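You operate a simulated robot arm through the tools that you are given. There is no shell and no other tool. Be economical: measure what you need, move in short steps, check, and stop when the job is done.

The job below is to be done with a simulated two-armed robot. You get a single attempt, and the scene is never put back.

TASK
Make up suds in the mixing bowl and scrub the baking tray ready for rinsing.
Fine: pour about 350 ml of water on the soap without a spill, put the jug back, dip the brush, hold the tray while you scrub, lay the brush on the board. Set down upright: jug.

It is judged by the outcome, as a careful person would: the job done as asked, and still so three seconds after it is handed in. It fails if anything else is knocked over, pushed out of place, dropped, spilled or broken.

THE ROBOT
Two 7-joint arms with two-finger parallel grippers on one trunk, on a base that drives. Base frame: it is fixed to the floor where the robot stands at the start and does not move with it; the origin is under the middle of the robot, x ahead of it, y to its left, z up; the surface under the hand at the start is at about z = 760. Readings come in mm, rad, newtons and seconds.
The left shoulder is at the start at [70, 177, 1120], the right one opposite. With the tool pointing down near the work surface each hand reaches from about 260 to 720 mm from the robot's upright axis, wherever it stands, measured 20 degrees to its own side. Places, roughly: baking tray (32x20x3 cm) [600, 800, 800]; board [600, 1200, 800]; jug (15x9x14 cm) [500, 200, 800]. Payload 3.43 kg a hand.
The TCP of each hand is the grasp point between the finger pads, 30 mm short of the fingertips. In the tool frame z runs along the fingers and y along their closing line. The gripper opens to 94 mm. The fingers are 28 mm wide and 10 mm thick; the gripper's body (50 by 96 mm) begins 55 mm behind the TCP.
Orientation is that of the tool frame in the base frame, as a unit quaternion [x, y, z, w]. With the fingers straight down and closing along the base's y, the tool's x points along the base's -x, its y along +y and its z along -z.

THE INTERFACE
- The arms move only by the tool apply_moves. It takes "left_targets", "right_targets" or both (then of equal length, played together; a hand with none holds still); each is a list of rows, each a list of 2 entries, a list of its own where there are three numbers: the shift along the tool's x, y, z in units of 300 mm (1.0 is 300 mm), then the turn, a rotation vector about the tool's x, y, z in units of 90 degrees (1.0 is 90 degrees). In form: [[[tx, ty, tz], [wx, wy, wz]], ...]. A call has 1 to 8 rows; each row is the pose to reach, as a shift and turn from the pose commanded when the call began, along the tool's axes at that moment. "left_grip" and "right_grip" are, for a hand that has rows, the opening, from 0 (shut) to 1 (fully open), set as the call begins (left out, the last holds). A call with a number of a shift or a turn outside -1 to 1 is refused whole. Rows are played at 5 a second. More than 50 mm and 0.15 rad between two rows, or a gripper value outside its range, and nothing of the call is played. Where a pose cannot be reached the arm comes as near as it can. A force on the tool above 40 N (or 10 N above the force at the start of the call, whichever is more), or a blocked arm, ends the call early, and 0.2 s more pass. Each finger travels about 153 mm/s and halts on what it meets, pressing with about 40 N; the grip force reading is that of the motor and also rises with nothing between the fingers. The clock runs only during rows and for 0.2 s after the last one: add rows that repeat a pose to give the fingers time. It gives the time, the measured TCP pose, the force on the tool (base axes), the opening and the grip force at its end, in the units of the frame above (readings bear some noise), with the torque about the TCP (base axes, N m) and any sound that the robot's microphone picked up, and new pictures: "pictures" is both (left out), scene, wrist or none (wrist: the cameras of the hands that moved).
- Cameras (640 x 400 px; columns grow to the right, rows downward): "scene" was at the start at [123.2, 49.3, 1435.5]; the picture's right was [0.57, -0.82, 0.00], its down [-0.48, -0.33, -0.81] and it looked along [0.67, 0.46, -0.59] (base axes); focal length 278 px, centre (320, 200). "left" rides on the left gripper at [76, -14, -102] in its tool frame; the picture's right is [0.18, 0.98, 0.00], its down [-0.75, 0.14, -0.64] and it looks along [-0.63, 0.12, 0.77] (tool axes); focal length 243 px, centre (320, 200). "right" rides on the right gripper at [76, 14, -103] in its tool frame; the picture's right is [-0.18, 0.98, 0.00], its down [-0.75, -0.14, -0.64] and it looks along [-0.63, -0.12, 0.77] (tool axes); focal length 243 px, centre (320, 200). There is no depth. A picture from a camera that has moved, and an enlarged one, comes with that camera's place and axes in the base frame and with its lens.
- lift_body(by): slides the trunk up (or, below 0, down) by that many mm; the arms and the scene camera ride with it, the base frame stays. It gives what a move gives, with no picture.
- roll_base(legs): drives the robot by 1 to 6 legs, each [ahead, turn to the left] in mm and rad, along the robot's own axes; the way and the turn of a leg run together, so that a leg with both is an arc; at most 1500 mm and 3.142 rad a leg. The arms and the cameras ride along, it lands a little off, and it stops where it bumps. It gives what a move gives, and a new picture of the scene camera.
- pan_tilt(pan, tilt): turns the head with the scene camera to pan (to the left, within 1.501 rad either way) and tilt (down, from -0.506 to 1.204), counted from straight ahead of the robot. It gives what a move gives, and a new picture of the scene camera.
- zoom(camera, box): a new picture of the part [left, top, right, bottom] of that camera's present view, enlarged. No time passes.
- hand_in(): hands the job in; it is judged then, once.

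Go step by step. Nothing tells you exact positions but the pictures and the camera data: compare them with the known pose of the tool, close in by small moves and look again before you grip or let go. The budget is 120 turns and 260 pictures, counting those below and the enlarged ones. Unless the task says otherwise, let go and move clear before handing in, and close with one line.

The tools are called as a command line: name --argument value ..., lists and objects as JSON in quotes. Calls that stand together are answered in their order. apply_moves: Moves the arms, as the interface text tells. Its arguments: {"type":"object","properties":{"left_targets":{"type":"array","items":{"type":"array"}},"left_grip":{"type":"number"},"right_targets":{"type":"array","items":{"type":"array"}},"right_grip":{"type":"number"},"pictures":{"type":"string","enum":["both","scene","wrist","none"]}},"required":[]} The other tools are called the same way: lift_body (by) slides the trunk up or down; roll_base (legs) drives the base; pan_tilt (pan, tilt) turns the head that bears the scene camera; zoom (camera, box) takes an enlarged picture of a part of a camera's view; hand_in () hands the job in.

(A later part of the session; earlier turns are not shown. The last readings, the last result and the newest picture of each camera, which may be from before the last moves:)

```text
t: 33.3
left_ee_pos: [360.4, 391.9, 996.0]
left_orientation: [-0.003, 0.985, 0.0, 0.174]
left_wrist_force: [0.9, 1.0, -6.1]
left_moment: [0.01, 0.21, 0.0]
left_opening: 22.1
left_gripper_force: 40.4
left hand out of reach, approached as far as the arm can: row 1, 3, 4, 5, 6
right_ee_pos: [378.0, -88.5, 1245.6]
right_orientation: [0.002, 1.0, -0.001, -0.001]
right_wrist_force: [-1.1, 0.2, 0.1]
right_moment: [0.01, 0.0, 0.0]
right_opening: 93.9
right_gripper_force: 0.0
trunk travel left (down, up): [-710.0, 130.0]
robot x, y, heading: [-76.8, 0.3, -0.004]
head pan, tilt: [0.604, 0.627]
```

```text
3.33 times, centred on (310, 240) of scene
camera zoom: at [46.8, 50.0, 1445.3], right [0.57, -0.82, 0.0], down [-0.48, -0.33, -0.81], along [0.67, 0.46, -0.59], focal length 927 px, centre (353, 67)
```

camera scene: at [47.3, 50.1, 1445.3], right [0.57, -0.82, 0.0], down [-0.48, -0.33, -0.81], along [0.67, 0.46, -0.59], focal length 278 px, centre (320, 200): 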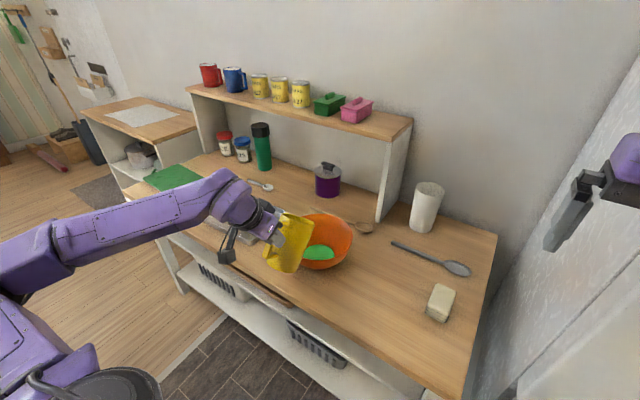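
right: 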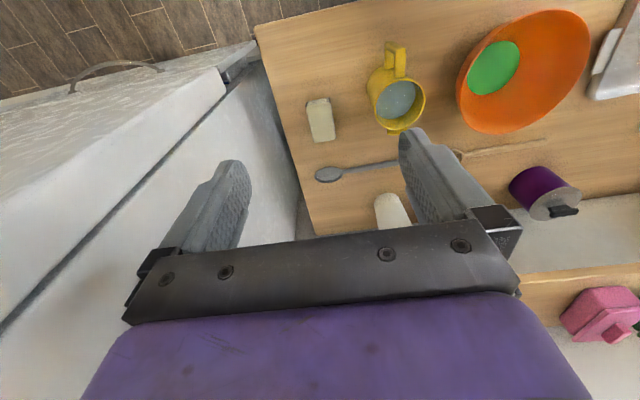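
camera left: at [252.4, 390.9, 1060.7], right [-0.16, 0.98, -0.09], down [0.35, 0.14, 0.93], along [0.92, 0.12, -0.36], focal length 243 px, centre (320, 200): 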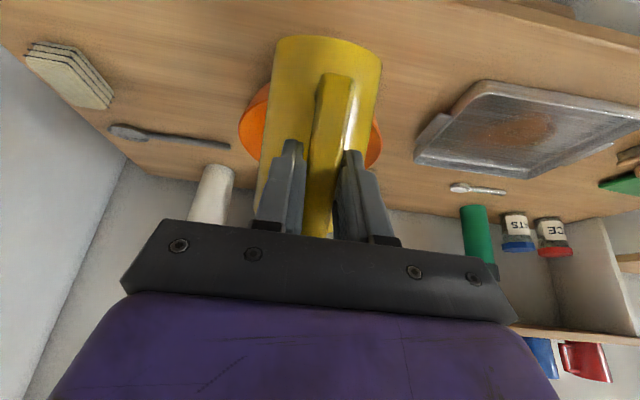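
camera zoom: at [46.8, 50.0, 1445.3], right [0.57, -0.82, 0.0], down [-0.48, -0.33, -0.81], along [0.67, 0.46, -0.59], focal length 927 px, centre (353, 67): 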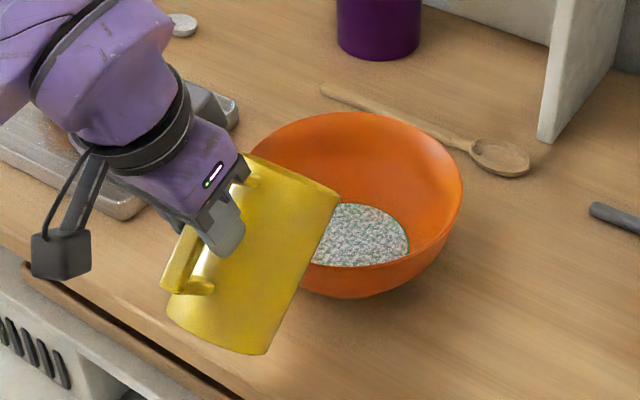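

The water lands in the bowl, with about 1.2 N poured so far. The arm is at its wrist limit, so I'll untilt, raise the trunk and lower the hand by the same amount.

apply_moves --left_targets '[[[-0.012, 0.014, -0.01], [0, -0.04, 0]], [[-0.024, 0.028, -0.02], [0, -0.08, 0]], [[-0.036, 0.043, -0.03], [0, -0.12, 0]], [[-0.036, 0.043, -0.03], [0, -0.12, 0]], [[-0.036, 0.043, -0.03], [0, -0.12, 0]]]' --pictures "none"

lift_body --by 125

```text
t: 34.5
left_ee_pos: [366.3, 404.9, 1005.7]
left_orientation: [0.0, 0.965, -0.001, 0.263]
left_wrist_force: [-0.3, 0.5, -5.9]
left_moment: [0.01, 0.27, 0.02]
left_opening: 22.1
left_gripper_force: 40.2
right_ee_pos: [378.7, -89.3, 1246.9]
right_orientation: [0.002, 1.0, 0.001, -0.002]
right_wrist_force: [-0.7, 0.0, 0.7]
right_moment: [-0.01, 0.03, 0.01]
right_opening: 93.9
right_gripper_force: 0.0
trunk travel left (down, up): [-710.0, 130.0]
robot x, y, heading: [-76.3, 0.7, -0.006]
head pan, tilt: [0.604, 0.627]
```

```text
t: 36.0
left_ee_pos: [366.5, 404.6, 1131.0]
left_orientation: [-0.002, 0.965, 0.0, 0.263]
left_wrist_force: [-0.9, 0.2, -5.6]
left_moment: [0.01, 0.26, -0.02]
left_opening: 21.8
left_gripper_force: 40.1
right_ee_pos: [378.3, -89.8, 1370.9]
right_orientation: [0.001, 1.0, 0.001, -0.001]
right_wrist_force: [0.2, -0.1, 0.7]
right_moment: [0.02, -0.02, -0.03]
right_opening: 94.0
right_gripper_force: 0.1
trunk travel left (down, up): [-835.0, 5.0]
robot x, y, heading: [-74.6, -0.2, 0.004]
head pan, tilt: [0.604, 0.627]
```

About 150 ml poured so far. Lowering the hand back to pouring height.

apply_moves --left_targets '[[[0.042, 0, 0.072], [0, 0, 0]], [[0.084, 0, 0.144], [0, 0, 0]], [[0.127, 0, 0.215], [0, 0, 0]], [[0.169, 0, 0.287], [0, 0, 0]], [[0.211, 0, 0.359], [0, 0, 0]], [[0.211, 0, 0.359], [0, 0, 0]]]' --pictures "scene"

```text
t: 37.4
left_ee_pos: [366.8, 403.8, 1007.5]
left_orientation: [-0.001, 0.965, 0.0, 0.263]
left_wrist_force: [-0.4, -0.5, -5.9]
left_moment: [0.03, 0.28, 0.01]
left_opening: 22.0
left_gripper_force: 40.4
right_ee_pos: [378.5, -89.4, 1370.8]
right_orientation: [0.002, 1.0, 0.0, 0.0]
right_wrist_force: [0.1, 0.3, 0.8]
right_moment: [0.03, 0.0, -0.02]
right_opening: 94.1
right_gripper_force: 0.0
trunk travel left (down, up): [-835.0, 5.0]
robot x, y, heading: [-74.3, 2.2, -0.001]
head pan, tilt: [0.604, 0.627]
camera scene: at [46.9, 49.7, 1570.4], right [0.57, -0.82, 0.0], down [-0.48, -0.33, -0.81], along [0.67, 0.46, -0.59], focal length 278 px, centre (320, 200)
```

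scene: 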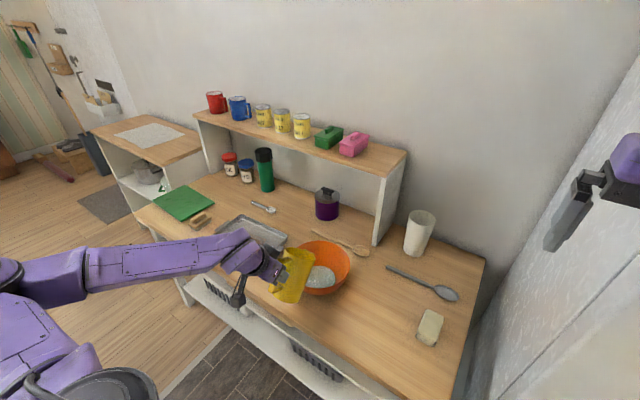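

apply_moves --left_targets '[[[-0.009, 0, 0.001], [0, 0.033, 0]], [[-0.018, 0.001, 0.001], [0, 0.067, 0]], [[-0.027, 0.002, 0.002], [0, 0.1, 0]], [[-0.036, 0.003, 0.002], [0, 0.133, 0]], [[-0.045, 0.003, 0.003], [0, 0.167, 0]], [[-0.045, 0.003, 0.003], [0, 0.167, 0]], [[-0.045, 0.003, 0.003], [0, 0.167, 0]]]' --pictures "none"

zoom --camera "scene" --box '[220, 200, 400, 320]'

```text
t: 39.0
left_ee_pos: [378.1, 405.4, 1014.2]
left_orientation: [-0.001, 0.991, 0.0, 0.134]
left_wrist_force: [0.2, -0.7, -6.8]
left_moment: [0.0, 0.19, 0.01]
left_opening: 21.9
left_gripper_force: 39.9
right_ee_pos: [378.0, -88.4, 1370.6]
right_orientation: [0.002, 1.0, 0.0, -0.001]
right_wrist_force: [0.5, 0.7, -0.5]
right_moment: [0.0, 0.02, 0.01]
right_opening: 93.7
right_gripper_force: 0.1
trunk travel left (down, up): [-835.0, 5.0]
robot x, y, heading: [-74.9, 0.3, 0.003]
head pan, tilt: [0.604, 0.627]
```

```text
3.33 times, centred on (310, 260) of scene
camera zoom: at [47.0, 50.1, 1570.3], right [0.57, -0.82, 0.0], down [-0.48, -0.33, -0.81], along [0.67, 0.46, -0.59], focal length 927 px, centre (353, 0)
```

zoom: 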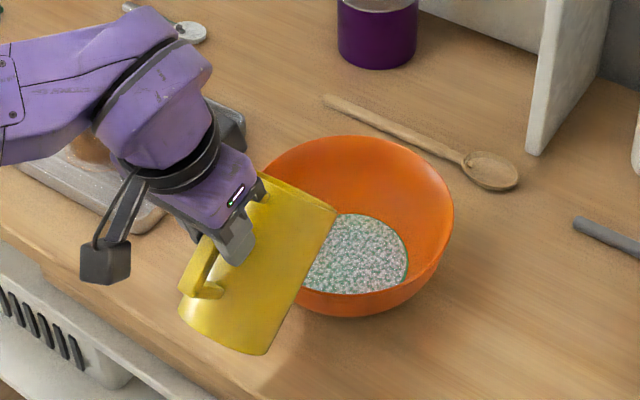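

No limit now. Continuing to 56° with repeat weighings.

apply_moves --left_targets '[[[-0.009, 0, -0.001], [0, 0.022, 0]], [[-0.019, 0, -0.002], [0, 0.045, 0]], [[-0.028, 0, -0.003], [0, 0.067, 0]], [[-0.028, 0, -0.003], [0, 0.067, 0]], [[-0.028, 0, -0.003], [0, 0.067, 0]], [[-0.028, 0, -0.003], [0, 0.067, 0]]]' --pictures "none"

apply_moves --left_targets '[[[0, 0, 0], [0, 0, 0]]]' --pictures "none"

apply_moves --left_targets '[[[0, 0, 0], [0, 0, 0]]]' --pictures "none"

```text
t: 40.4
left_ee_pos: [387.6, 406.2, 1014.7]
left_orientation: [-0.001, 0.997, -0.001, 0.081]
left_wrist_force: [-0.2, 0.7, -5.3]
left_moment: [0.01, 0.12, -0.02]
left_opening: 22.0
left_gripper_force: 39.8
left hand out of reach, approached as far as the arm can: row 1, 2, 3
right_ee_pos: [377.7, -89.3, 1370.7]
right_orientation: [0.002, 1.0, 0.0, 0.0]
right_wrist_force: [0.0, 0.4, 0.4]
right_moment: [-0.03, 0.0, -0.03]
right_opening: 93.9
right_gripper_force: 0.0
trunk travel left (down, up): [-835.0, 5.0]
robot x, y, heading: [-79.1, -0.3, -0.001]
head pan, tilt: [0.604, 0.627]
```

```text
t: 40.8
left_ee_pos: [386.3, 406.4, 1016.5]
left_orientation: [-0.001, 0.997, 0.0, 0.082]
left_wrist_force: [-0.4, -0.4, -5.7]
left_moment: [0.03, 0.12, 0.0]
left_opening: 22.1
left_gripper_force: 40.2
right_ee_pos: [378.7, -89.9, 1370.6]
right_orientation: [0.002, 1.0, 0.001, -0.001]
right_wrist_force: [0.1, 0.3, 0.5]
right_moment: [0.02, 0.01, 0.01]
right_opening: 94.0
right_gripper_force: 0.1
trunk travel left (down, up): [-835.0, 5.0]
robot x, y, heading: [-80.6, -0.5, -0.003]
head pan, tilt: [0.604, 0.627]
```

```text
t: 41.2
left_ee_pos: [387.3, 405.9, 1016.4]
left_orientation: [-0.001, 0.997, -0.001, 0.082]
left_wrist_force: [-0.1, 0.0, -5.7]
left_moment: [0.03, 0.1, -0.03]
left_opening: 22.1
left_gripper_force: 39.8
right_ee_pos: [377.5, -88.6, 1370.9]
right_orientation: [0.002, 1.0, 0.0, 0.0]
right_wrist_force: [0.0, 0.1, -0.9]
right_moment: [0.02, 0.01, 0.0]
right_opening: 94.1
right_gripper_force: 0.1
trunk travel left (down, up): [-835.0, 5.0]
robot x, y, heading: [-75.1, 0.3, 0.004]
head pan, tilt: [0.604, 0.627]
```

About 175 ml so far. Tilting on to 64° in small steps.

apply_moves --left_targets '[[[-0.011, 0, -0.003], [0, 0.022, 0]], [[-0.023, 0, -0.006], [0, 0.045, 0]], [[-0.034, 0, -0.01], [0, 0.067, 0]], [[-0.046, 0, -0.013], [0, 0.089, 0]], [[-0.046, 0, -0.013], [0, 0.089, 0]], [[-0.046, 0, -0.013], [0, 0.089, 0]], [[-0.046, 0, -0.013], [0, 0.089, 0]]]' --pictures "none"

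apply_moves --left_targets '[[[0, 0, 0], [0, 0, 0]]]' --pictures "none"

zoom --camera "scene" --box '[220, 200, 400, 320]'

```text
t: 42.8
left_ee_pos: [395.3, 409.2, 1012.6]
left_orientation: [-0.005, 0.999, 0.004, 0.042]
left_wrist_force: [0.7, -0.9, -4.7]
left_moment: [-0.04, 0.06, -0.02]
left_opening: 21.9
left_gripper_force: 40.0
left hand out of reach, approached as far as the arm can: row 2, 3, 4, 5, 6, 7
right_ee_pos: [378.1, -89.2, 1371.6]
right_orientation: [0.001, 1.0, 0.0, 0.0]
right_wrist_force: [-0.3, 0.1, -0.4]
right_moment: [-0.02, -0.03, 0.02]
right_opening: 94.0
right_gripper_force: 0.1
trunk travel left (down, up): [-835.0, 5.0]
robot x, y, heading: [-78.5, -2.6, 0.001]
head pan, tilt: [0.604, 0.627]
```

```text
t: 43.2
left_ee_pos: [395.6, 408.8, 1012.6]
left_orientation: [-0.005, 0.999, 0.004, 0.043]
left_wrist_force: [-0.2, 0.1, -3.9]
left_moment: [0.01, 0.04, -0.02]
left_opening: 22.0
left_gripper_force: 40.8
right_ee_pos: [379.0, -89.3, 1371.1]
right_orientation: [0.001, 1.0, 0.0, -0.001]
right_wrist_force: [-0.3, 0.8, 0.9]
right_moment: [-0.02, 0.02, 0.01]
right_opening: 94.2
right_gripper_force: 0.1
trunk travel left (down, up): [-835.0, 5.0]
robot x, y, heading: [-78.7, -3.0, -0.002]
head pan, tilt: [0.604, 0.627]
```

```text
3.33 times, centred on (310, 260) of scene
camera zoom: at [47.1, 49.6, 1570.3], right [0.57, -0.82, 0.0], down [-0.48, -0.33, -0.81], along [0.67, 0.46, -0.59], focal length 927 px, centre (353, 0)
```

zoom: 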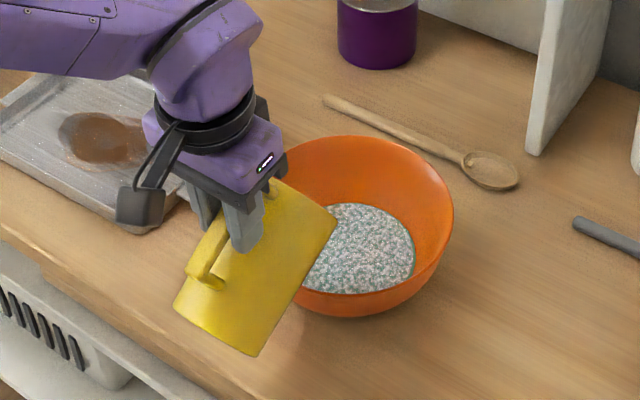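

apply_moves --left_targets '[[[0, 0, 0], [0, 0, 0]]]' --pictures "none"

apply_moves --left_targets '[[[0, 0, 0], [0, 0, 0]]]' --pictures "none"

apply_moves --left_targets '[[[0, 0, 0], [0, 0, 0]]]' --pictures "wrist"

```text
t: 43.6
left_ee_pos: [396.4, 408.8, 1011.9]
left_orientation: [-0.005, 0.999, 0.003, 0.042]
left_wrist_force: [-0.2, -0.2, -4.7]
left_moment: [0.0, 0.05, 0.03]
left_opening: 21.9
left_gripper_force: 39.7
right_ee_pos: [378.7, -90.2, 1371.0]
right_orientation: [0.001, 1.0, 0.0, 0.0]
right_wrist_force: [0.0, -0.4, -0.3]
right_moment: [0.0, 0.01, 0.0]
right_opening: 94.1
right_gripper_force: 0.0
trunk travel left (down, up): [-835.0, 5.0]
robot x, y, heading: [-77.2, -1.4, -0.0]
head pan, tilt: [0.604, 0.627]
```

```text
t: 44.0
left_ee_pos: [394.5, 408.3, 1012.0]
left_orientation: [-0.004, 0.999, 0.004, 0.043]
left_wrist_force: [-0.6, 0.4, -5.6]
left_moment: [0.05, 0.06, -0.01]
left_opening: 22.2
left_gripper_force: 40.2
right_ee_pos: [378.6, -88.8, 1370.9]
right_orientation: [0.001, 1.0, 0.0, -0.001]
right_wrist_force: [0.6, 0.2, -0.3]
right_moment: [0.01, 0.02, 0.01]
right_opening: 94.0
right_gripper_force: 0.1
trunk travel left (down, up): [-835.0, 5.0]
robot x, y, heading: [-77.9, 2.1, -0.001]
head pan, tilt: [0.604, 0.627]
```

```text
t: 44.4
left_ee_pos: [395.5, 408.4, 1012.0]
left_orientation: [-0.005, 0.999, 0.004, 0.042]
left_wrist_force: [0.1, 0.6, -4.5]
left_moment: [0.0, 0.08, 0.01]
left_opening: 21.9
left_gripper_force: 40.8
right_ee_pos: [378.2, -88.7, 1371.8]
right_orientation: [0.002, 1.0, 0.0, 0.0]
right_wrist_force: [-0.5, 0.4, 0.6]
right_moment: [0.0, 0.0, -0.01]
right_opening: 94.3
right_gripper_force: 0.0
trunk travel left (down, up): [-835.0, 5.0]
robot x, y, heading: [-75.4, 1.9, -0.006]
head pan, tilt: [0.604, 0.627]
camera left: at [311.9, 393.0, 1107.0], right [-0.19, 0.98, -0.01], down [0.69, 0.14, 0.71], along [0.69, 0.13, -0.71], focal length 243 px, centre (320, 200)
```

left: 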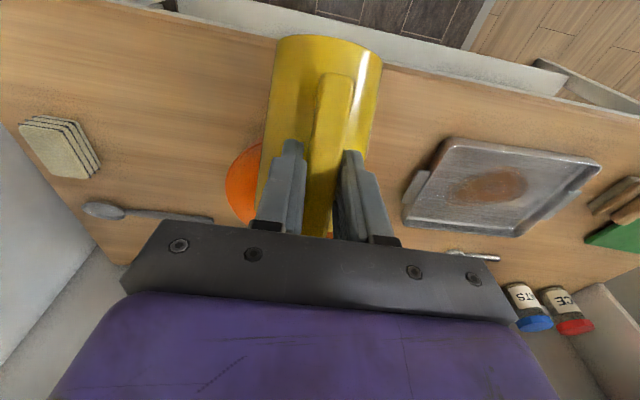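

About 265 ml poured (mean 4.7 N, target 3.9 N). A bit more tilt with the hand slightly lower, which eases the wrist.

apply_moves --left_targets '[[[-0.005, -0.002, 0.009], [0, 0.023, 0]], [[-0.01, -0.004, 0.018], [0, 0.047, 0]], [[-0.014, -0.006, 0.028], [0, 0.07, 0]], [[-0.014, -0.006, 0.028], [0, 0.07, 0]], [[-0.014, -0.006, 0.028], [0, 0.07, 0]]]' --pictures "none"

apply_moves --left_targets '[[[0, 0, 0], [0, 0, 0]]]' --pictures "none"

apply_moves --left_targets '[[[0, 0, 0], [0, 0, 0]]]' --pictures "none"

zoom --camera "scene" --box '[220, 200, 400, 320]'

```text
t: 45.6
left_ee_pos: [395.0, 409.7, 1012.2]
left_orientation: [-0.005, 0.999, 0.003, 0.042]
left_wrist_force: [-0.9, 0.1, -4.1]
left_moment: [0.0, 0.06, -0.04]
left_opening: 21.9
left_gripper_force: 39.8
left hand out of reach, approached as far as the arm can: row 2, 3, 4, 5
right_ee_pos: [377.2, -88.7, 1371.5]
right_orientation: [0.002, 1.0, -0.001, -0.001]
right_wrist_force: [0.2, 1.0, -0.8]
right_moment: [0.01, 0.02, 0.0]
right_opening: 94.2
right_gripper_force: 0.1
trunk travel left (down, up): [-835.0, 5.0]
robot x, y, heading: [-76.8, -4.1, 0.004]
head pan, tilt: [0.604, 0.627]
```

```text
t: 46.0
left_ee_pos: [394.6, 409.4, 1011.7]
left_orientation: [-0.005, 0.999, 0.004, 0.042]
left_wrist_force: [0.0, -0.5, -4.3]
left_moment: [0.01, 0.02, 0.04]
left_opening: 22.2
left_gripper_force: 39.8
right_ee_pos: [378.2, -88.8, 1370.8]
right_orientation: [0.002, 1.0, 0.0, -0.001]
right_wrist_force: [0.4, -0.3, -0.1]
right_moment: [-0.02, 0.04, 0.0]
right_opening: 94.0
right_gripper_force: 0.0
trunk travel left (down, up): [-835.0, 5.0]
robot x, y, heading: [-76.1, 1.7, -0.002]
head pan, tilt: [0.604, 0.627]
```

```text
t: 46.4
left_ee_pos: [395.9, 408.8, 1011.5]
left_orientation: [-0.004, 0.999, 0.004, 0.043]
left_wrist_force: [0.0, 0.5, -5.8]
left_moment: [0.03, 0.06, 0.01]
left_opening: 22.1
left_gripper_force: 40.2
right_ee_pos: [378.7, -89.1, 1371.5]
right_orientation: [0.001, 1.0, 0.0, -0.001]
right_wrist_force: [-0.6, -1.2, 0.2]
right_moment: [0.03, 0.0, 0.01]
right_opening: 93.9
right_gripper_force: 0.0
trunk travel left (down, up): [-835.0, 5.0]
robot x, y, heading: [-76.8, 0.6, -0.006]
head pan, tilt: [0.604, 0.627]
```

```text
3.33 times, centred on (310, 260) of scene
camera zoom: at [46.9, 49.8, 1570.4], right [0.57, -0.82, 0.0], down [-0.48, -0.33, -0.81], along [0.67, 0.46, -0.59], focal length 927 px, centre (353, 0)
```

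zoom: 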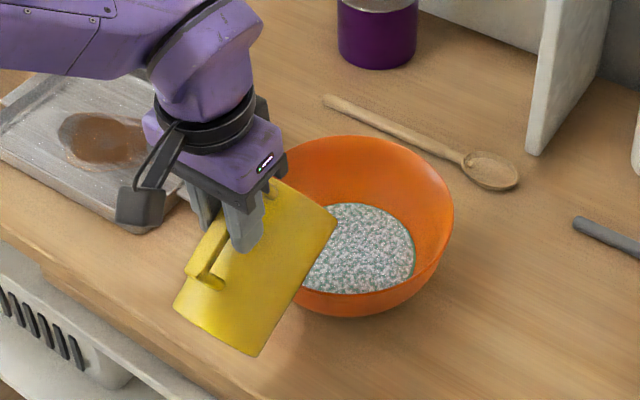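

The wrist limit depends on the pouring direction relative to the forearm. I'll yaw the jug 30° left about its lip, which should free the wrist.

apply_moves --left_targets '[[[-0.01, -0.037, 0], [-0.006, 0, -0.067]], [[-0.02, -0.075, 0], [-0.011, 0, -0.133]], [[-0.03, -0.112, 0], [-0.017, 0, -0.2]], [[-0.04, -0.15, 0], [-0.022, 0, -0.266]], [[-0.05, -0.187, 0.0], [-0.028, 0, -0.333]], [[-0.05, -0.187, 0.0], [-0.028, 0, -0.333]]]' --pictures "scene"

zoom --camera "scene" --box '[220, 200, 400, 320]'

```text
t: 47.8
left_ee_pos: [410.8, 353.6, 1014.1]
left_orientation: [-0.265, 0.963, 0.014, 0.043]
left_wrist_force: [0.5, -0.6, -4.2]
left_moment: [-0.01, 0.05, 0.01]
left_opening: 22.1
left_gripper_force: 40.4
right_ee_pos: [378.6, -89.4, 1371.0]
right_orientation: [0.002, 1.0, 0.0, -0.001]
right_wrist_force: [-0.4, 0.3, 0.0]
right_moment: [-0.02, -0.01, 0.0]
right_opening: 93.7
right_gripper_force: 0.1
trunk travel left (down, up): [-835.0, 5.0]
robot x, y, heading: [-76.7, -1.8, -0.002]
head pan, tilt: [0.604, 0.627]
camera scene: at [46.7, 50.0, 1570.4], right [0.57, -0.82, 0.0], down [-0.48, -0.33, -0.81], along [0.67, 0.46, -0.59], focal length 278 px, centre (320, 200)
```

scene: 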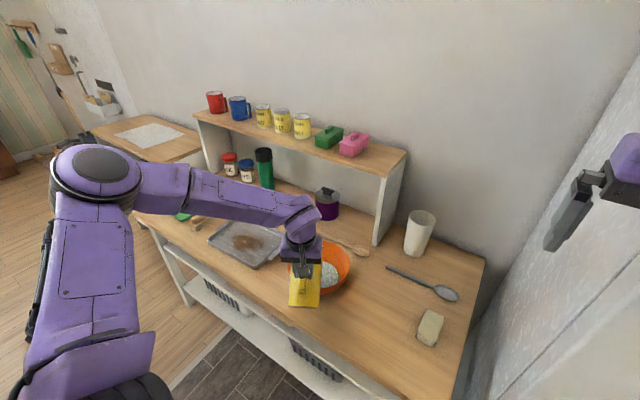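

```text
3.33 times, centred on (310, 260) of scene
camera zoom: at [46.7, 50.0, 1570.4], right [0.57, -0.82, 0.0], down [-0.48, -0.33, -0.81], along [0.67, 0.46, -0.59], focal length 927 px, centre (353, 0)
```

zoom: 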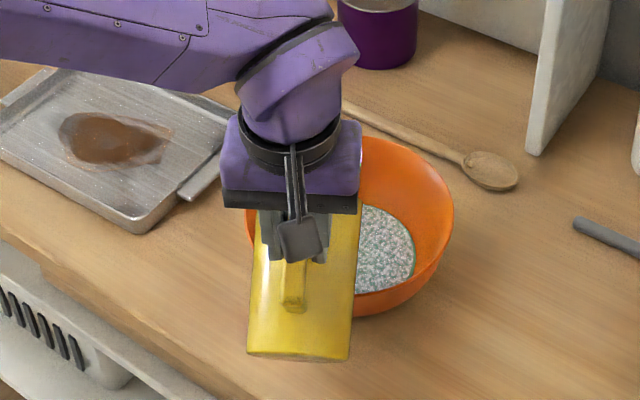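

No reach warning this way. Tilting 7° further and weighing.

apply_moves --left_targets '[[[-0.01, 0, -0.004], [0, 0.02, 0]], [[-0.02, 0, -0.008], [0, 0.039, 0]], [[-0.03, 0, -0.012], [0, 0.058, 0]], [[-0.04, 0, -0.016], [0, 0.078, 0]], [[-0.04, 0, -0.016], [0, 0.078, 0]], [[-0.04, 0, -0.016], [0, 0.078, 0]], [[-0.04, 0, -0.016], [0, 0.078, 0]]]' --pictures "none"

apply_moves --left_targets '[[[0, 0, 0], [0, 0, 0]]]' --pictures "none"

apply_moves --left_targets '[[[0, 0, 0], [0, 0, 0]]]' --pictures "none"

apply_moves --left_targets '[[[0, 0, 0], [0, 0, 0]]]' --pictures "wrist"

```text
t: 49.4
left_ee_pos: [420.7, 358.4, 1019.9]
left_orientation: [-0.264, 0.964, -0.002, -0.018]
left_wrist_force: [1.0, 0.1, -4.2]
left_moment: [-0.01, 0.0, -0.01]
left_opening: 21.7
left_gripper_force: 39.9
right_ee_pos: [378.4, -89.1, 1371.2]
right_orientation: [0.001, 1.0, 0.001, -0.001]
right_wrist_force: [0.4, 0.3, 0.9]
right_moment: [0.0, 0.0, 0.0]
right_opening: 94.0
right_gripper_force: 0.0
trunk travel left (down, up): [-835.0, 5.0]
robot x, y, heading: [-76.3, -2.5, -0.001]
head pan, tilt: [0.604, 0.627]
```

```text
t: 49.8
left_ee_pos: [421.0, 358.1, 1019.2]
left_orientation: [-0.264, 0.964, -0.002, -0.017]
left_wrist_force: [0.3, -0.4, -4.2]
left_moment: [-0.03, 0.01, 0.0]
left_opening: 21.8
left_gripper_force: 40.1
right_ee_pos: [378.5, -88.3, 1371.3]
right_orientation: [0.002, 1.0, 0.0, -0.001]
right_wrist_force: [-0.3, -0.2, 1.0]
right_moment: [-0.01, 0.0, 0.03]
right_opening: 93.9
right_gripper_force: 0.0
trunk travel left (down, up): [-835.0, 5.0]
robot x, y, heading: [-77.0, -2.3, 0.001]
head pan, tilt: [0.604, 0.627]
```

```text
t: 50.2
left_ee_pos: [419.5, 359.4, 1020.3]
left_orientation: [-0.264, 0.964, -0.002, -0.016]
left_wrist_force: [0.4, -0.9, -4.5]
left_moment: [0.01, 0.07, -0.03]
left_opening: 21.7
left_gripper_force: 40.2
right_ee_pos: [377.6, -88.5, 1371.5]
right_orientation: [0.002, 1.0, 0.0, -0.001]
right_wrist_force: [-0.6, 1.1, 0.6]
right_moment: [-0.03, 0.0, -0.01]
right_opening: 93.9
right_gripper_force: 0.2
trunk travel left (down, up): [-835.0, 5.0]
robot x, y, heading: [-73.6, 3.8, -0.0]
head pan, tilt: [0.604, 0.627]
```

```text
t: 50.6
left_ee_pos: [419.9, 359.0, 1019.8]
left_orientation: [-0.264, 0.964, -0.002, -0.017]
left_wrist_force: [0.5, -1.0, -3.9]
left_moment: [-0.02, 0.01, -0.03]
left_opening: 21.9
left_gripper_force: 39.9
right_ee_pos: [379.5, -88.3, 1371.0]
right_orientation: [0.002, 1.0, 0.0, -0.001]
right_wrist_force: [-0.6, -0.1, 1.1]
right_moment: [0.0, -0.02, 0.03]
right_opening: 94.3
right_gripper_force: 0.1
trunk travel left (down, up): [-835.0, 5.0]
robot x, y, heading: [-75.5, 0.1, 0.003]
head pan, tilt: [0.604, 0.627]
camera left: at [367.2, 309.2, 1124.2], right [-0.66, 0.75, 0.01], down [0.6, 0.51, 0.62], along [0.46, 0.41, -0.79], focal length 243 px, centre (320, 200)
```

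left: 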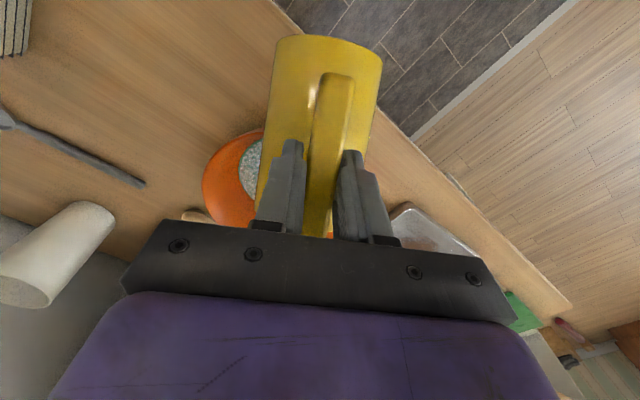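

About 320 ml. Another 3.5° should bring it to about 350.

apply_moves --left_targets '[[[-0.009, 0, -0.008], [0, 0.02, 0]], [[-0.018, 0, -0.016], [0, 0.039, 0]], [[-0.018, 0, -0.016], [0, 0.039, 0]], [[-0.018, 0, -0.016], [0, 0.039, 0]], [[-0.018, 0, -0.016], [0, 0.039, 0]]]' --pictures "none"

apply_moves --left_targets '[[[0, 0, 0], [0, 0, 0]]]' --pictures "none"

apply_moves --left_targets '[[[0, 0, 0], [0, 0, 0]]]' --pictures "none"

apply_moves --left_targets '[[[0, 0, 0], [0, 0, 0]]]' --pictures "none"

```text
t: 51.8
left_ee_pos: [426.0, 361.6, 1023.3]
left_orientation: [-0.263, 0.964, -0.009, -0.046]
left_wrist_force: [0.0, -0.2, -2.6]
left_moment: [-0.02, 0.0, -0.02]
left_opening: 21.9
left_gripper_force: 40.5
right_ee_pos: [379.6, -88.2, 1370.7]
right_orientation: [0.002, 1.0, 0.0, -0.001]
right_wrist_force: [-0.1, 0.2, 0.2]
right_moment: [-0.04, -0.02, -0.03]
right_opening: 93.8
right_gripper_force: 0.0
trunk travel left (down, up): [-835.0, 5.0]
robot x, y, heading: [-77.4, -2.0, -0.001]
head pan, tilt: [0.604, 0.627]
```

```text
t: 52.2
left_ee_pos: [426.2, 361.6, 1022.4]
left_orientation: [-0.264, 0.963, -0.01, -0.046]
left_wrist_force: [-0.8, 0.2, -3.5]
left_moment: [0.0, -0.02, -0.01]
left_opening: 22.0
left_gripper_force: 40.0
right_ee_pos: [377.4, -89.6, 1371.5]
right_orientation: [0.002, 1.0, 0.0, 0.0]
right_wrist_force: [-0.7, -0.3, -0.1]
right_moment: [0.0, 0.01, -0.01]
right_opening: 94.3
right_gripper_force: 0.1
trunk travel left (down, up): [-835.0, 5.0]
robot x, y, heading: [-81.0, -0.5, -0.002]
head pan, tilt: [0.604, 0.627]
```

```text
t: 52.6
left_ee_pos: [426.8, 363.0, 1023.3]
left_orientation: [-0.264, 0.963, -0.009, -0.047]
left_wrist_force: [0.0, -0.3, -3.9]
left_moment: [0.01, 0.02, -0.02]
left_opening: 21.9
left_gripper_force: 39.9
right_ee_pos: [378.3, -88.4, 1371.8]
right_orientation: [0.002, 1.0, 0.0, -0.001]
right_wrist_force: [0.2, -0.7, 0.6]
right_moment: [0.0, 0.04, 0.0]
right_opening: 94.2
right_gripper_force: 0.0
trunk travel left (down, up): [-835.0, 5.0]
robot x, y, heading: [-77.6, -0.5, -0.001]
head pan, tilt: [0.604, 0.627]
```

```text
t: 53.0
left_ee_pos: [427.0, 362.0, 1024.0]
left_orientation: [-0.264, 0.963, -0.009, -0.047]
left_wrist_force: [0.8, -0.3, -3.1]
left_moment: [0.0, -0.01, -0.02]
left_opening: 21.6
left_gripper_force: 40.1
right_ee_pos: [378.8, -88.2, 1370.9]
right_orientation: [0.002, 1.0, 0.0, 0.0]
right_wrist_force: [-0.2, 0.1, 0.2]
right_moment: [0.0, -0.01, -0.03]
right_opening: 93.9
right_gripper_force: 0.0
trunk travel left (down, up): [-835.0, 5.0]
robot x, y, heading: [-73.2, -2.5, 0.001]
head pan, tilt: [0.604, 0.627]
```

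Stop pouring here; untilting with the lip kept over the bowl.

apply_moves --left_targets '[[[0.014, 0, 0], [0, -0.09, 0]], [[0.04, 0, 0], [0, -0.18, 0]], [[0.07, 0, 0], [0, -0.27, 0]], [[0.1, 0, 0], [0, -0.36, 0]], [[0.13, 0, 0], [0, -0.42, 0]], [[0.13, 0, 0], [0, -0.42, 0]]]' --pictures "scene"

zoom --camera "scene" --box '[220, 200, 400, 320]'

apply_moves --left_targets '[[[0, 0, 0], [0, 0, 0]]]' --pictures "none"

apply_moves --left_targets '[[[0, 0, 0], [0, 0, 0]]]' --pictures "none"

```text
t: 54.4
left_ee_pos: [391.8, 342.5, 1027.9]
left_orientation: [-0.253, 0.926, 0.076, 0.269]
left_wrist_force: [-0.7, 0.5, -4.3]
left_moment: [-0.1, 0.15, -0.01]
left_opening: 21.9
left_gripper_force: 40.0
right_ee_pos: [378.8, -88.5, 1370.6]
right_orientation: [0.002, 1.0, 0.0, -0.001]
right_wrist_force: [1.0, 0.0, 0.5]
right_moment: [-0.02, -0.01, 0.0]
right_opening: 93.9
right_gripper_force: 0.2
trunk travel left (down, up): [-835.0, 5.0]
robot x, y, heading: [-76.0, 0.8, -0.001]
head pan, tilt: [0.604, 0.627]
camera scene: at [47.1, 49.9, 1570.3], right [0.57, -0.82, 0.0], down [-0.48, -0.33, -0.81], along [0.67, 0.46, -0.59], focal length 278 px, centre (320, 200)
```

scene: 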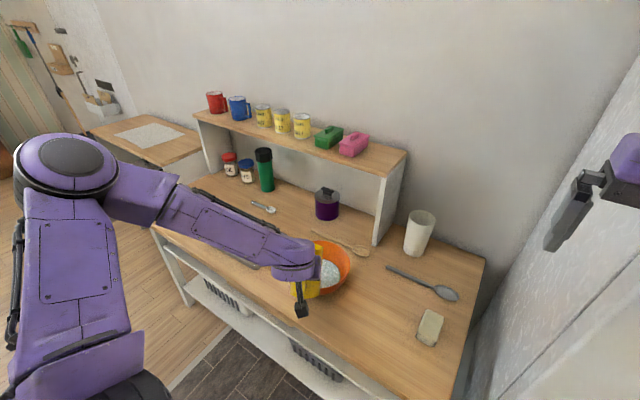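

```text
3.33 times, centred on (310, 260) of scene
camera zoom: at [47.1, 49.9, 1570.3], right [0.57, -0.82, 0.0], down [-0.48, -0.33, -0.81], along [0.67, 0.46, -0.59], focal length 927 px, centre (353, 0)
```

zoom: 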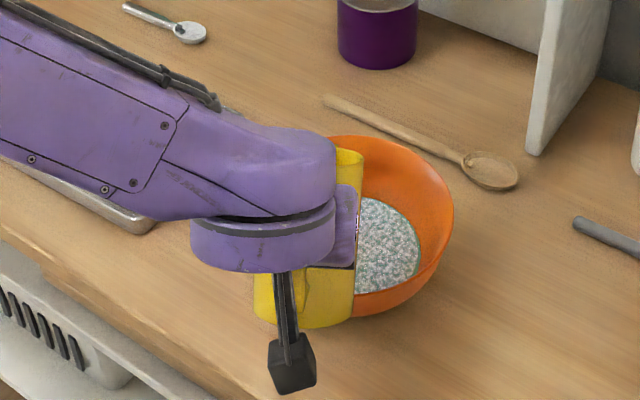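

```text
t: 54.8
left_ee_pos: [392.1, 341.2, 1027.5]
left_orientation: [-0.253, 0.926, 0.075, 0.269]
left_wrist_force: [0.1, -0.4, -3.6]
left_moment: [-0.1, 0.15, -0.01]
left_opening: 21.8
left_gripper_force: 39.6
right_ee_pos: [377.9, -89.2, 1371.2]
right_orientation: [0.002, 1.0, 0.001, -0.001]
right_wrist_force: [-0.9, -0.3, 0.4]
right_moment: [0.02, -0.04, -0.01]
right_opening: 93.9
right_gripper_force: 0.1
trunk travel left (down, up): [-835.0, 5.0]
robot x, y, heading: [-78.2, 2.2, -0.002]
head pan, tilt: [0.604, 0.627]
```

```text
t: 55.2
left_ee_pos: [392.8, 340.2, 1028.2]
left_orientation: [-0.253, 0.926, 0.075, 0.269]
left_wrist_force: [-0.1, 0.2, -3.2]
left_moment: [-0.08, 0.17, -0.02]
left_opening: 21.9
left_gripper_force: 40.2
right_ee_pos: [377.4, -88.9, 1370.8]
right_orientation: [0.001, 1.0, 0.0, -0.002]
right_wrist_force: [0.6, 0.9, 0.4]
right_moment: [0.01, 0.04, 0.0]
right_opening: 94.1
right_gripper_force: 0.1
trunk travel left (down, up): [-835.0, 5.0]
robot x, y, heading: [-79.2, 1.0, -0.001]
head pan, tilt: [0.604, 0.627]
```

Roughly 370–390 ml went into the bowl by weight and nothing shows on the bench. Backing straight off the bowl.

roll_base --legs '[[-300, 0]]'

```text
t: 57.3
left_ee_pos: [92.9, 340.0, 1026.2]
left_orientation: [-0.252, 0.927, 0.076, 0.267]
left_wrist_force: [0.4, -0.2, -4.0]
left_moment: [-0.07, 0.16, 0.0]
left_opening: 22.0
left_gripper_force: 40.2
right_ee_pos: [79.9, -89.6, 1370.2]
right_orientation: [0.002, 1.0, 0.001, -0.002]
right_wrist_force: [0.4, -0.5, -0.5]
right_moment: [0.02, 0.05, 0.02]
right_opening: 94.1
right_gripper_force: 0.0
trunk travel left (down, up): [-835.0, 5.0]
robot x, y, heading: [-378.6, 3.5, -0.003]
head pan, tilt: [0.604, 0.627]
camera scene: at [-252.5, 50.3, 1570.1], right [0.56, -0.83, 0.0], down [-0.49, -0.33, -0.81], along [0.67, 0.46, -0.59], focal length 278 px, centre (320, 200)
```

scene: 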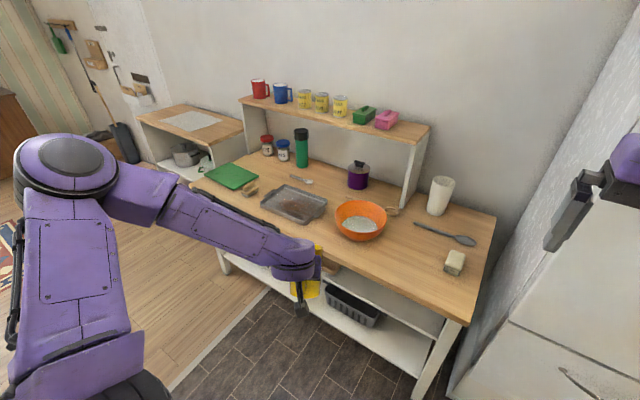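

Now reverse the approach: lower the trunk, then bring the hand up, forward and square again (jug still leaning about 23°, well under its pouring angle).

lift_body --by -140

apply_moves --left_targets '[[[-0.07, -0.047, -0.042], [0.035, -0.019, 0.045]], [[-0.139, -0.094, -0.084], [0.07, -0.038, 0.089]], [[-0.209, -0.141, -0.126], [0.105, -0.058, 0.134]], [[-0.278, -0.187, -0.167], [0.14, -0.077, 0.178]], [[-0.348, -0.234, -0.209], [0.175, -0.096, 0.223]], [[-0.417, -0.281, -0.251], [0.21, -0.115, 0.267]], [[-0.417, -0.281, -0.251], [0.21, -0.115, 0.267]]]' --pictures "scene"

```text
t: 59.0
left_ee_pos: [90.4, 341.0, 887.4]
left_orientation: [-0.252, 0.927, 0.075, 0.268]
left_wrist_force: [0.5, -0.4, -4.2]
left_moment: [-0.07, 0.13, 0.0]
left_opening: 21.5
left_gripper_force: 40.2
right_ee_pos: [76.0, -89.2, 1230.4]
right_orientation: [0.003, 1.0, 0.001, -0.001]
right_wrist_force: [-0.5, -0.2, -0.2]
right_moment: [0.01, 0.01, -0.02]
right_opening: 94.1
right_gripper_force: 0.1
trunk travel left (down, up): [-695.0, 145.0]
robot x, y, heading: [-378.3, 0.3, -0.001]
head pan, tilt: [0.604, 0.627]
```

```text
t: 60.6
left_ee_pos: [193.1, 300.0, 1018.5]
left_orientation: [-0.001, 0.93, 0.001, 0.367]
left_wrist_force: [0.3, 0.1, -3.5]
left_moment: [0.01, 0.23, 0.0]
left_opening: 22.0
left_gripper_force: 40.3
right_ee_pos: [76.1, -89.2, 1229.8]
right_orientation: [0.002, 1.0, 0.0, -0.001]
right_wrist_force: [-1.2, 0.0, -0.1]
right_moment: [-0.01, 0.01, 0.01]
right_opening: 94.1
right_gripper_force: 0.0
trunk travel left (down, up): [-695.0, 145.0]
robot x, y, heading: [-380.5, 1.0, -0.002]
head pan, tilt: [0.604, 0.627]
camera scene: at [-254.9, 50.3, 1430.4], right [0.56, -0.83, 0.0], down [-0.48, -0.33, -0.81], along [0.67, 0.46, -0.59], focal length 278 px, centre (320, 200)
```

scene: 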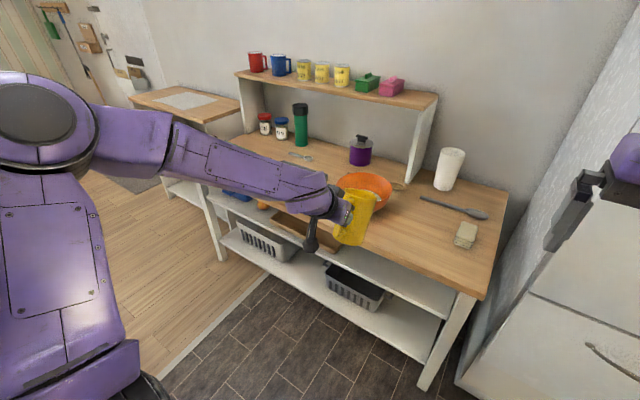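

lift_body --by -140

apply_moves --left_targets '[[[-0.072, -0.062, -0.036], [0, -0.042, 0]], [[-0.143, -0.123, -0.072], [0, -0.084, 0]], [[-0.215, -0.185, -0.108], [0, -0.126, 0]], [[-0.286, -0.247, -0.143], [0, -0.167, 0]], [[-0.358, -0.308, -0.179], [0, -0.209, 0]], [[-0.429, -0.37, -0.215], [0, -0.251, 0]], [[-0.429, -0.37, -0.215], [0, -0.251, 0]]]' --pictures "scene"

```text
t: 62.2
left_ee_pos: [191.8, 301.1, 877.6]
left_orientation: [-0.001, 0.931, 0.0, 0.365]
left_wrist_force: [-0.1, 0.6, -3.4]
left_moment: [0.01, 0.26, -0.02]
left_opening: 21.8
left_gripper_force: 40.3
right_ee_pos: [76.8, -89.3, 1091.8]
right_orientation: [0.003, 1.0, 0.0, -0.001]
right_wrist_force: [0.4, 0.5, 0.7]
right_moment: [-0.04, 0.01, 0.03]
right_opening: 94.0
right_gripper_force: 0.0
trunk travel left (down, up): [-555.0, 285.0]
robot x, y, heading: [-377.3, -0.8, -0.002]
head pan, tilt: [0.604, 0.627]
```

```text
t: 63.8
left_ee_pos: [242.4, 189.3, 1012.5]
left_orientation: [0.0, 0.841, -0.001, 0.542]
left_wrist_force: [-0.4, -0.5, -4.5]
left_moment: [0.01, 0.28, 0.0]
left_opening: 21.8
left_gripper_force: 39.8
right_ee_pos: [76.8, -88.8, 1091.2]
right_orientation: [0.004, 1.0, 0.0, -0.001]
right_wrist_force: [-0.2, 0.5, -0.3]
right_moment: [-0.01, -0.01, 0.05]
right_opening: 94.2
right_gripper_force: 0.1
trunk travel left (down, up): [-555.0, 285.0]
robot x, y, heading: [-376.7, 1.6, -0.003]
head pan, tilt: [0.604, 0.627]
camera scene: at [-254.8, 50.7, 1290.3], right [0.56, -0.83, 0.0], down [-0.48, -0.33, -0.81], along [0.67, 0.46, -0.59], focal length 278 px, centre (320, 200)
```

scene: 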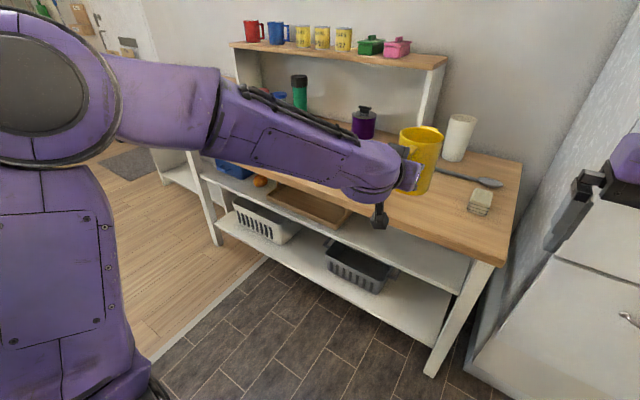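

Same posture as after the lift. Extending back over the jug's original spot, then lowering with the trunk.

apply_moves --left_targets '[[[-0.053, 0, 0.114], [0, 0, 0]], [[-0.105, 0, 0.228], [0, 0, 0]], [[-0.158, 0, 0.342], [0, 0, 0]], [[-0.211, 0, 0.455], [0, 0, 0]], [[-0.263, 0, 0.569], [0, 0, 0]], [[-0.316, 0, 0.683], [0, 0, 0]], [[-0.316, 0, 0.683], [0, 0, 0]]]' --pictures "none"

lift_body --by -140

apply_moves --left_targets '[[[0, 0, 0], [0, 0, 0]]]'

```text
t: 65.4
left_ee_pos: [466.5, 191.3, 1014.7]
left_orientation: [-0.002, 0.841, 0.0, 0.54]
left_wrist_force: [0.7, 0.1, -3.4]
left_moment: [0.03, 0.26, -0.01]
left_opening: 21.8
left_gripper_force: 40.3
right_ee_pos: [75.7, -88.4, 1091.8]
right_orientation: [0.003, 1.0, 0.001, 0.0]
right_wrist_force: [0.5, 0.2, 0.4]
right_moment: [-0.03, 0.02, 0.0]
right_opening: 94.2
right_gripper_force: 0.0
trunk travel left (down, up): [-555.0, 285.0]
robot x, y, heading: [-377.8, 0.4, -0.006]
head pan, tilt: [0.604, 0.627]
```

```text
t: 67.1
left_ee_pos: [467.2, 188.7, 875.0]
left_orientation: [0.0, 0.841, 0.0, 0.541]
left_wrist_force: [0.3, 0.1, -3.4]
left_moment: [0.0, 0.28, 0.02]
left_opening: 21.9
left_gripper_force: 40.3
right_ee_pos: [76.8, -90.0, 950.9]
right_orientation: [0.003, 1.0, 0.001, -0.002]
right_wrist_force: [-0.4, 0.3, 0.6]
right_moment: [0.01, -0.02, 0.01]
right_opening: 93.9
right_gripper_force: 0.0
trunk travel left (down, up): [-415.0, 425.0]
robot x, y, heading: [-377.9, 0.9, 0.002]
head pan, tilt: [0.604, 0.627]
```

```text
t: 67.5
left_ee_pos: [467.9, 190.5, 874.8]
left_orientation: [0.0, 0.841, -0.001, 0.541]
left_wrist_force: [0.3, 0.2, -4.3]
left_moment: [-0.01, 0.31, 0.01]
left_opening: 21.9
left_gripper_force: 40.5
right_ee_pos: [76.4, -90.2, 950.2]
right_orientation: [0.002, 1.0, 0.001, -0.002]
right_wrist_force: [-0.3, -0.4, -0.2]
right_moment: [-0.02, -0.03, 0.0]
right_opening: 93.9
right_gripper_force: 0.1
trunk travel left (down, up): [-415.0, 425.0]
robot x, y, heading: [-376.9, 1.5, -0.004]
head pan, tilt: [0.604, 0.627]
camera scene: at [-254.8, 49.8, 1150.4], right [0.56, -0.83, 0.0], down [-0.48, -0.33, -0.81], along [0.67, 0.46, -0.59], focal length 278 px, centre (320, 200)
camera left: at [343.6, 175.2, 847.4], right [-0.08, 0.98, -0.17], down [-0.27, 0.14, 0.95], along [0.96, 0.12, 0.26], focal length 243 px, centre (320, 200)
```

scene: 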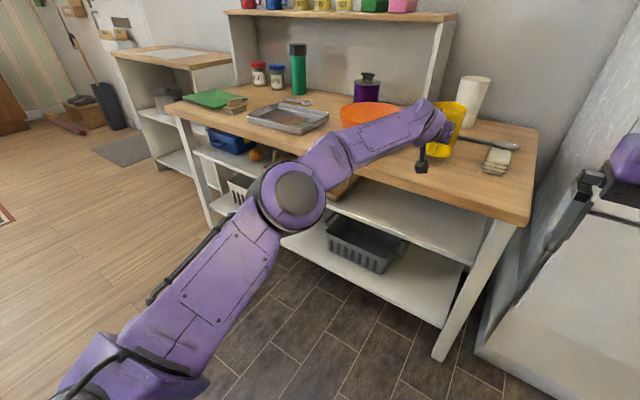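
left: 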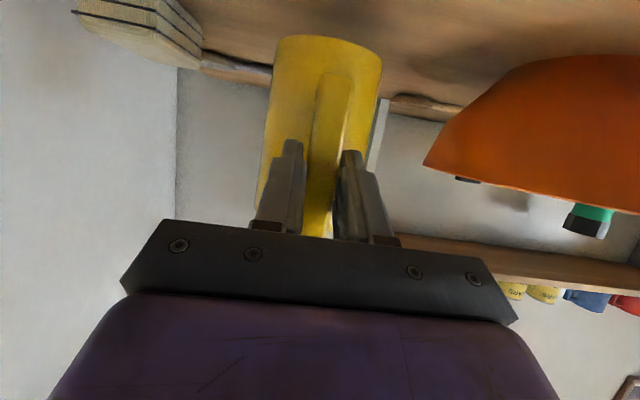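

Matches the post-lift view exactly. Lowering to the bench.

apply_moves --left_targets '[[[0.03, 0, 0.0137], [0, 0, 0]], [[0.061, 0, 0.0274], [0, 0, 0]], [[0.073, 0, 0.033], [0, 0, 0]], [[0.082, 0, 0.037], [0, 0, 0]], [[0.088, 0, 0.04], [0, 0, 0]], [[0.088, 0, 0.04], [0, 0, 0]]]' --pictures "wrist"

```text
t: 68.9
left_ee_pos: [466.0, 189.2, 847.3]
left_orientation: [0.0, 0.84, 0.0, 0.543]
left_wrist_force: [2.6, 0.3, 2.7]
left_moment: [0.0, -0.85, 0.08]
left_opening: 21.8
left_gripper_force: 40.0
right_ee_pos: [75.6, -89.5, 951.0]
right_orientation: [0.003, 1.0, 0.001, 0.0]
right_wrist_force: [-0.9, 0.9, 0.3]
right_moment: [-0.02, -0.02, 0.01]
right_opening: 94.0
right_gripper_force: 0.1
trunk travel left (down, up): [-415.0, 425.0]
robot x, y, heading: [-380.8, -4.0, -0.004]
head pan, tilt: [0.604, 0.627]
camera left: at [343.0, 175.3, 820.0], right [-0.08, 0.98, -0.17], down [-0.27, 0.14, 0.95], along [0.96, 0.12, 0.26], focal length 243 px, centre (320, 200)
```

left: 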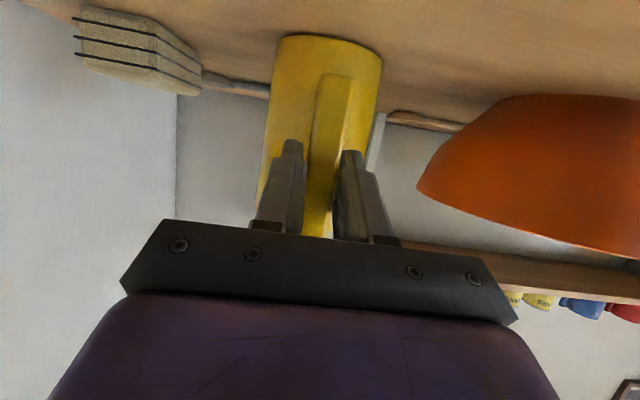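

The jug is on the bench. Releasing and backing off.

apply_moves --left_targets '[[[0, 0, 0], [0, 0, 0]], [[0, 0, 0], [0, 0, 0]], [[0, 0, 0], [0, 0, 0]]]' --left_grip 0.6 --pictures "none"

apply_moves --left_targets '[[[0.048, 0, -0.105], [0, 0, 0]], [[0.096, 0, -0.21], [0, 0, 0]], [[0.144, 0, -0.315], [0, 0, 0]], [[0.192, 0, -0.42], [0, 0, 0]]]'

```text
t: 69.7
left_ee_pos: [465.4, 189.8, 845.6]
left_orientation: [0.0, 0.841, 0.0, 0.541]
left_wrist_force: [0.1, 0.2, 0.2]
left_moment: [-0.01, 0.04, -0.02]
left_opening: 56.1
left_gripper_force: 0.0
right_ee_pos: [75.6, -89.7, 951.1]
right_orientation: [0.003, 1.0, 0.0, -0.001]
right_wrist_force: [-0.1, 0.1, 0.0]
right_moment: [-0.03, 0.02, -0.03]
right_opening: 93.9
right_gripper_force: 0.1
trunk travel left (down, up): [-415.0, 425.0]
robot x, y, heading: [-379.3, 2.2, -0.003]
head pan, tilt: [0.604, 0.627]
```

```text
t: 70.7
left_ee_pos: [325.7, 190.9, 847.0]
left_orientation: [-0.001, 0.841, 0.0, 0.541]
left_wrist_force: [0.4, 0.5, -0.8]
left_moment: [0.0, 0.01, 0.02]
left_opening: 56.3
left_gripper_force: 0.0
right_ee_pos: [74.5, -89.5, 952.1]
right_orientation: [0.002, 1.0, 0.001, 0.0]
right_wrist_force: [0.0, -0.4, 0.2]
right_moment: [-0.03, -0.05, -0.01]
right_opening: 94.0
right_gripper_force: 0.1
trunk travel left (down, up): [-415.0, 425.0]
robot x, y, heading: [-381.0, 2.9, -0.002]
head pan, tilt: [0.604, 0.627]
camera scene: at [-256.4, 49.7, 1150.6], right [0.56, -0.83, 0.0], down [-0.48, -0.33, -0.81], along [0.67, 0.46, -0.59], focal length 278 px, centre (320, 200)
camera left: at [202.9, 176.1, 819.5], right [-0.08, 0.98, -0.17], down [-0.27, 0.14, 0.95], along [0.96, 0.12, 0.26], focal length 243 px, centre (320, 200)
```

scene: 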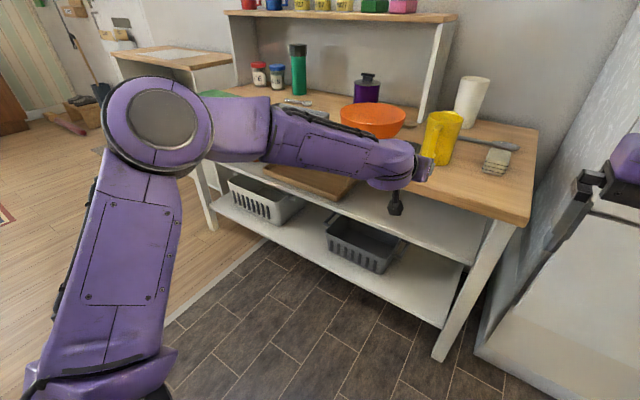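
left: 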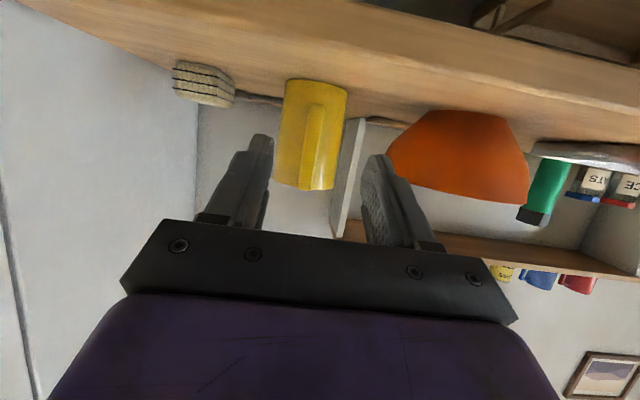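

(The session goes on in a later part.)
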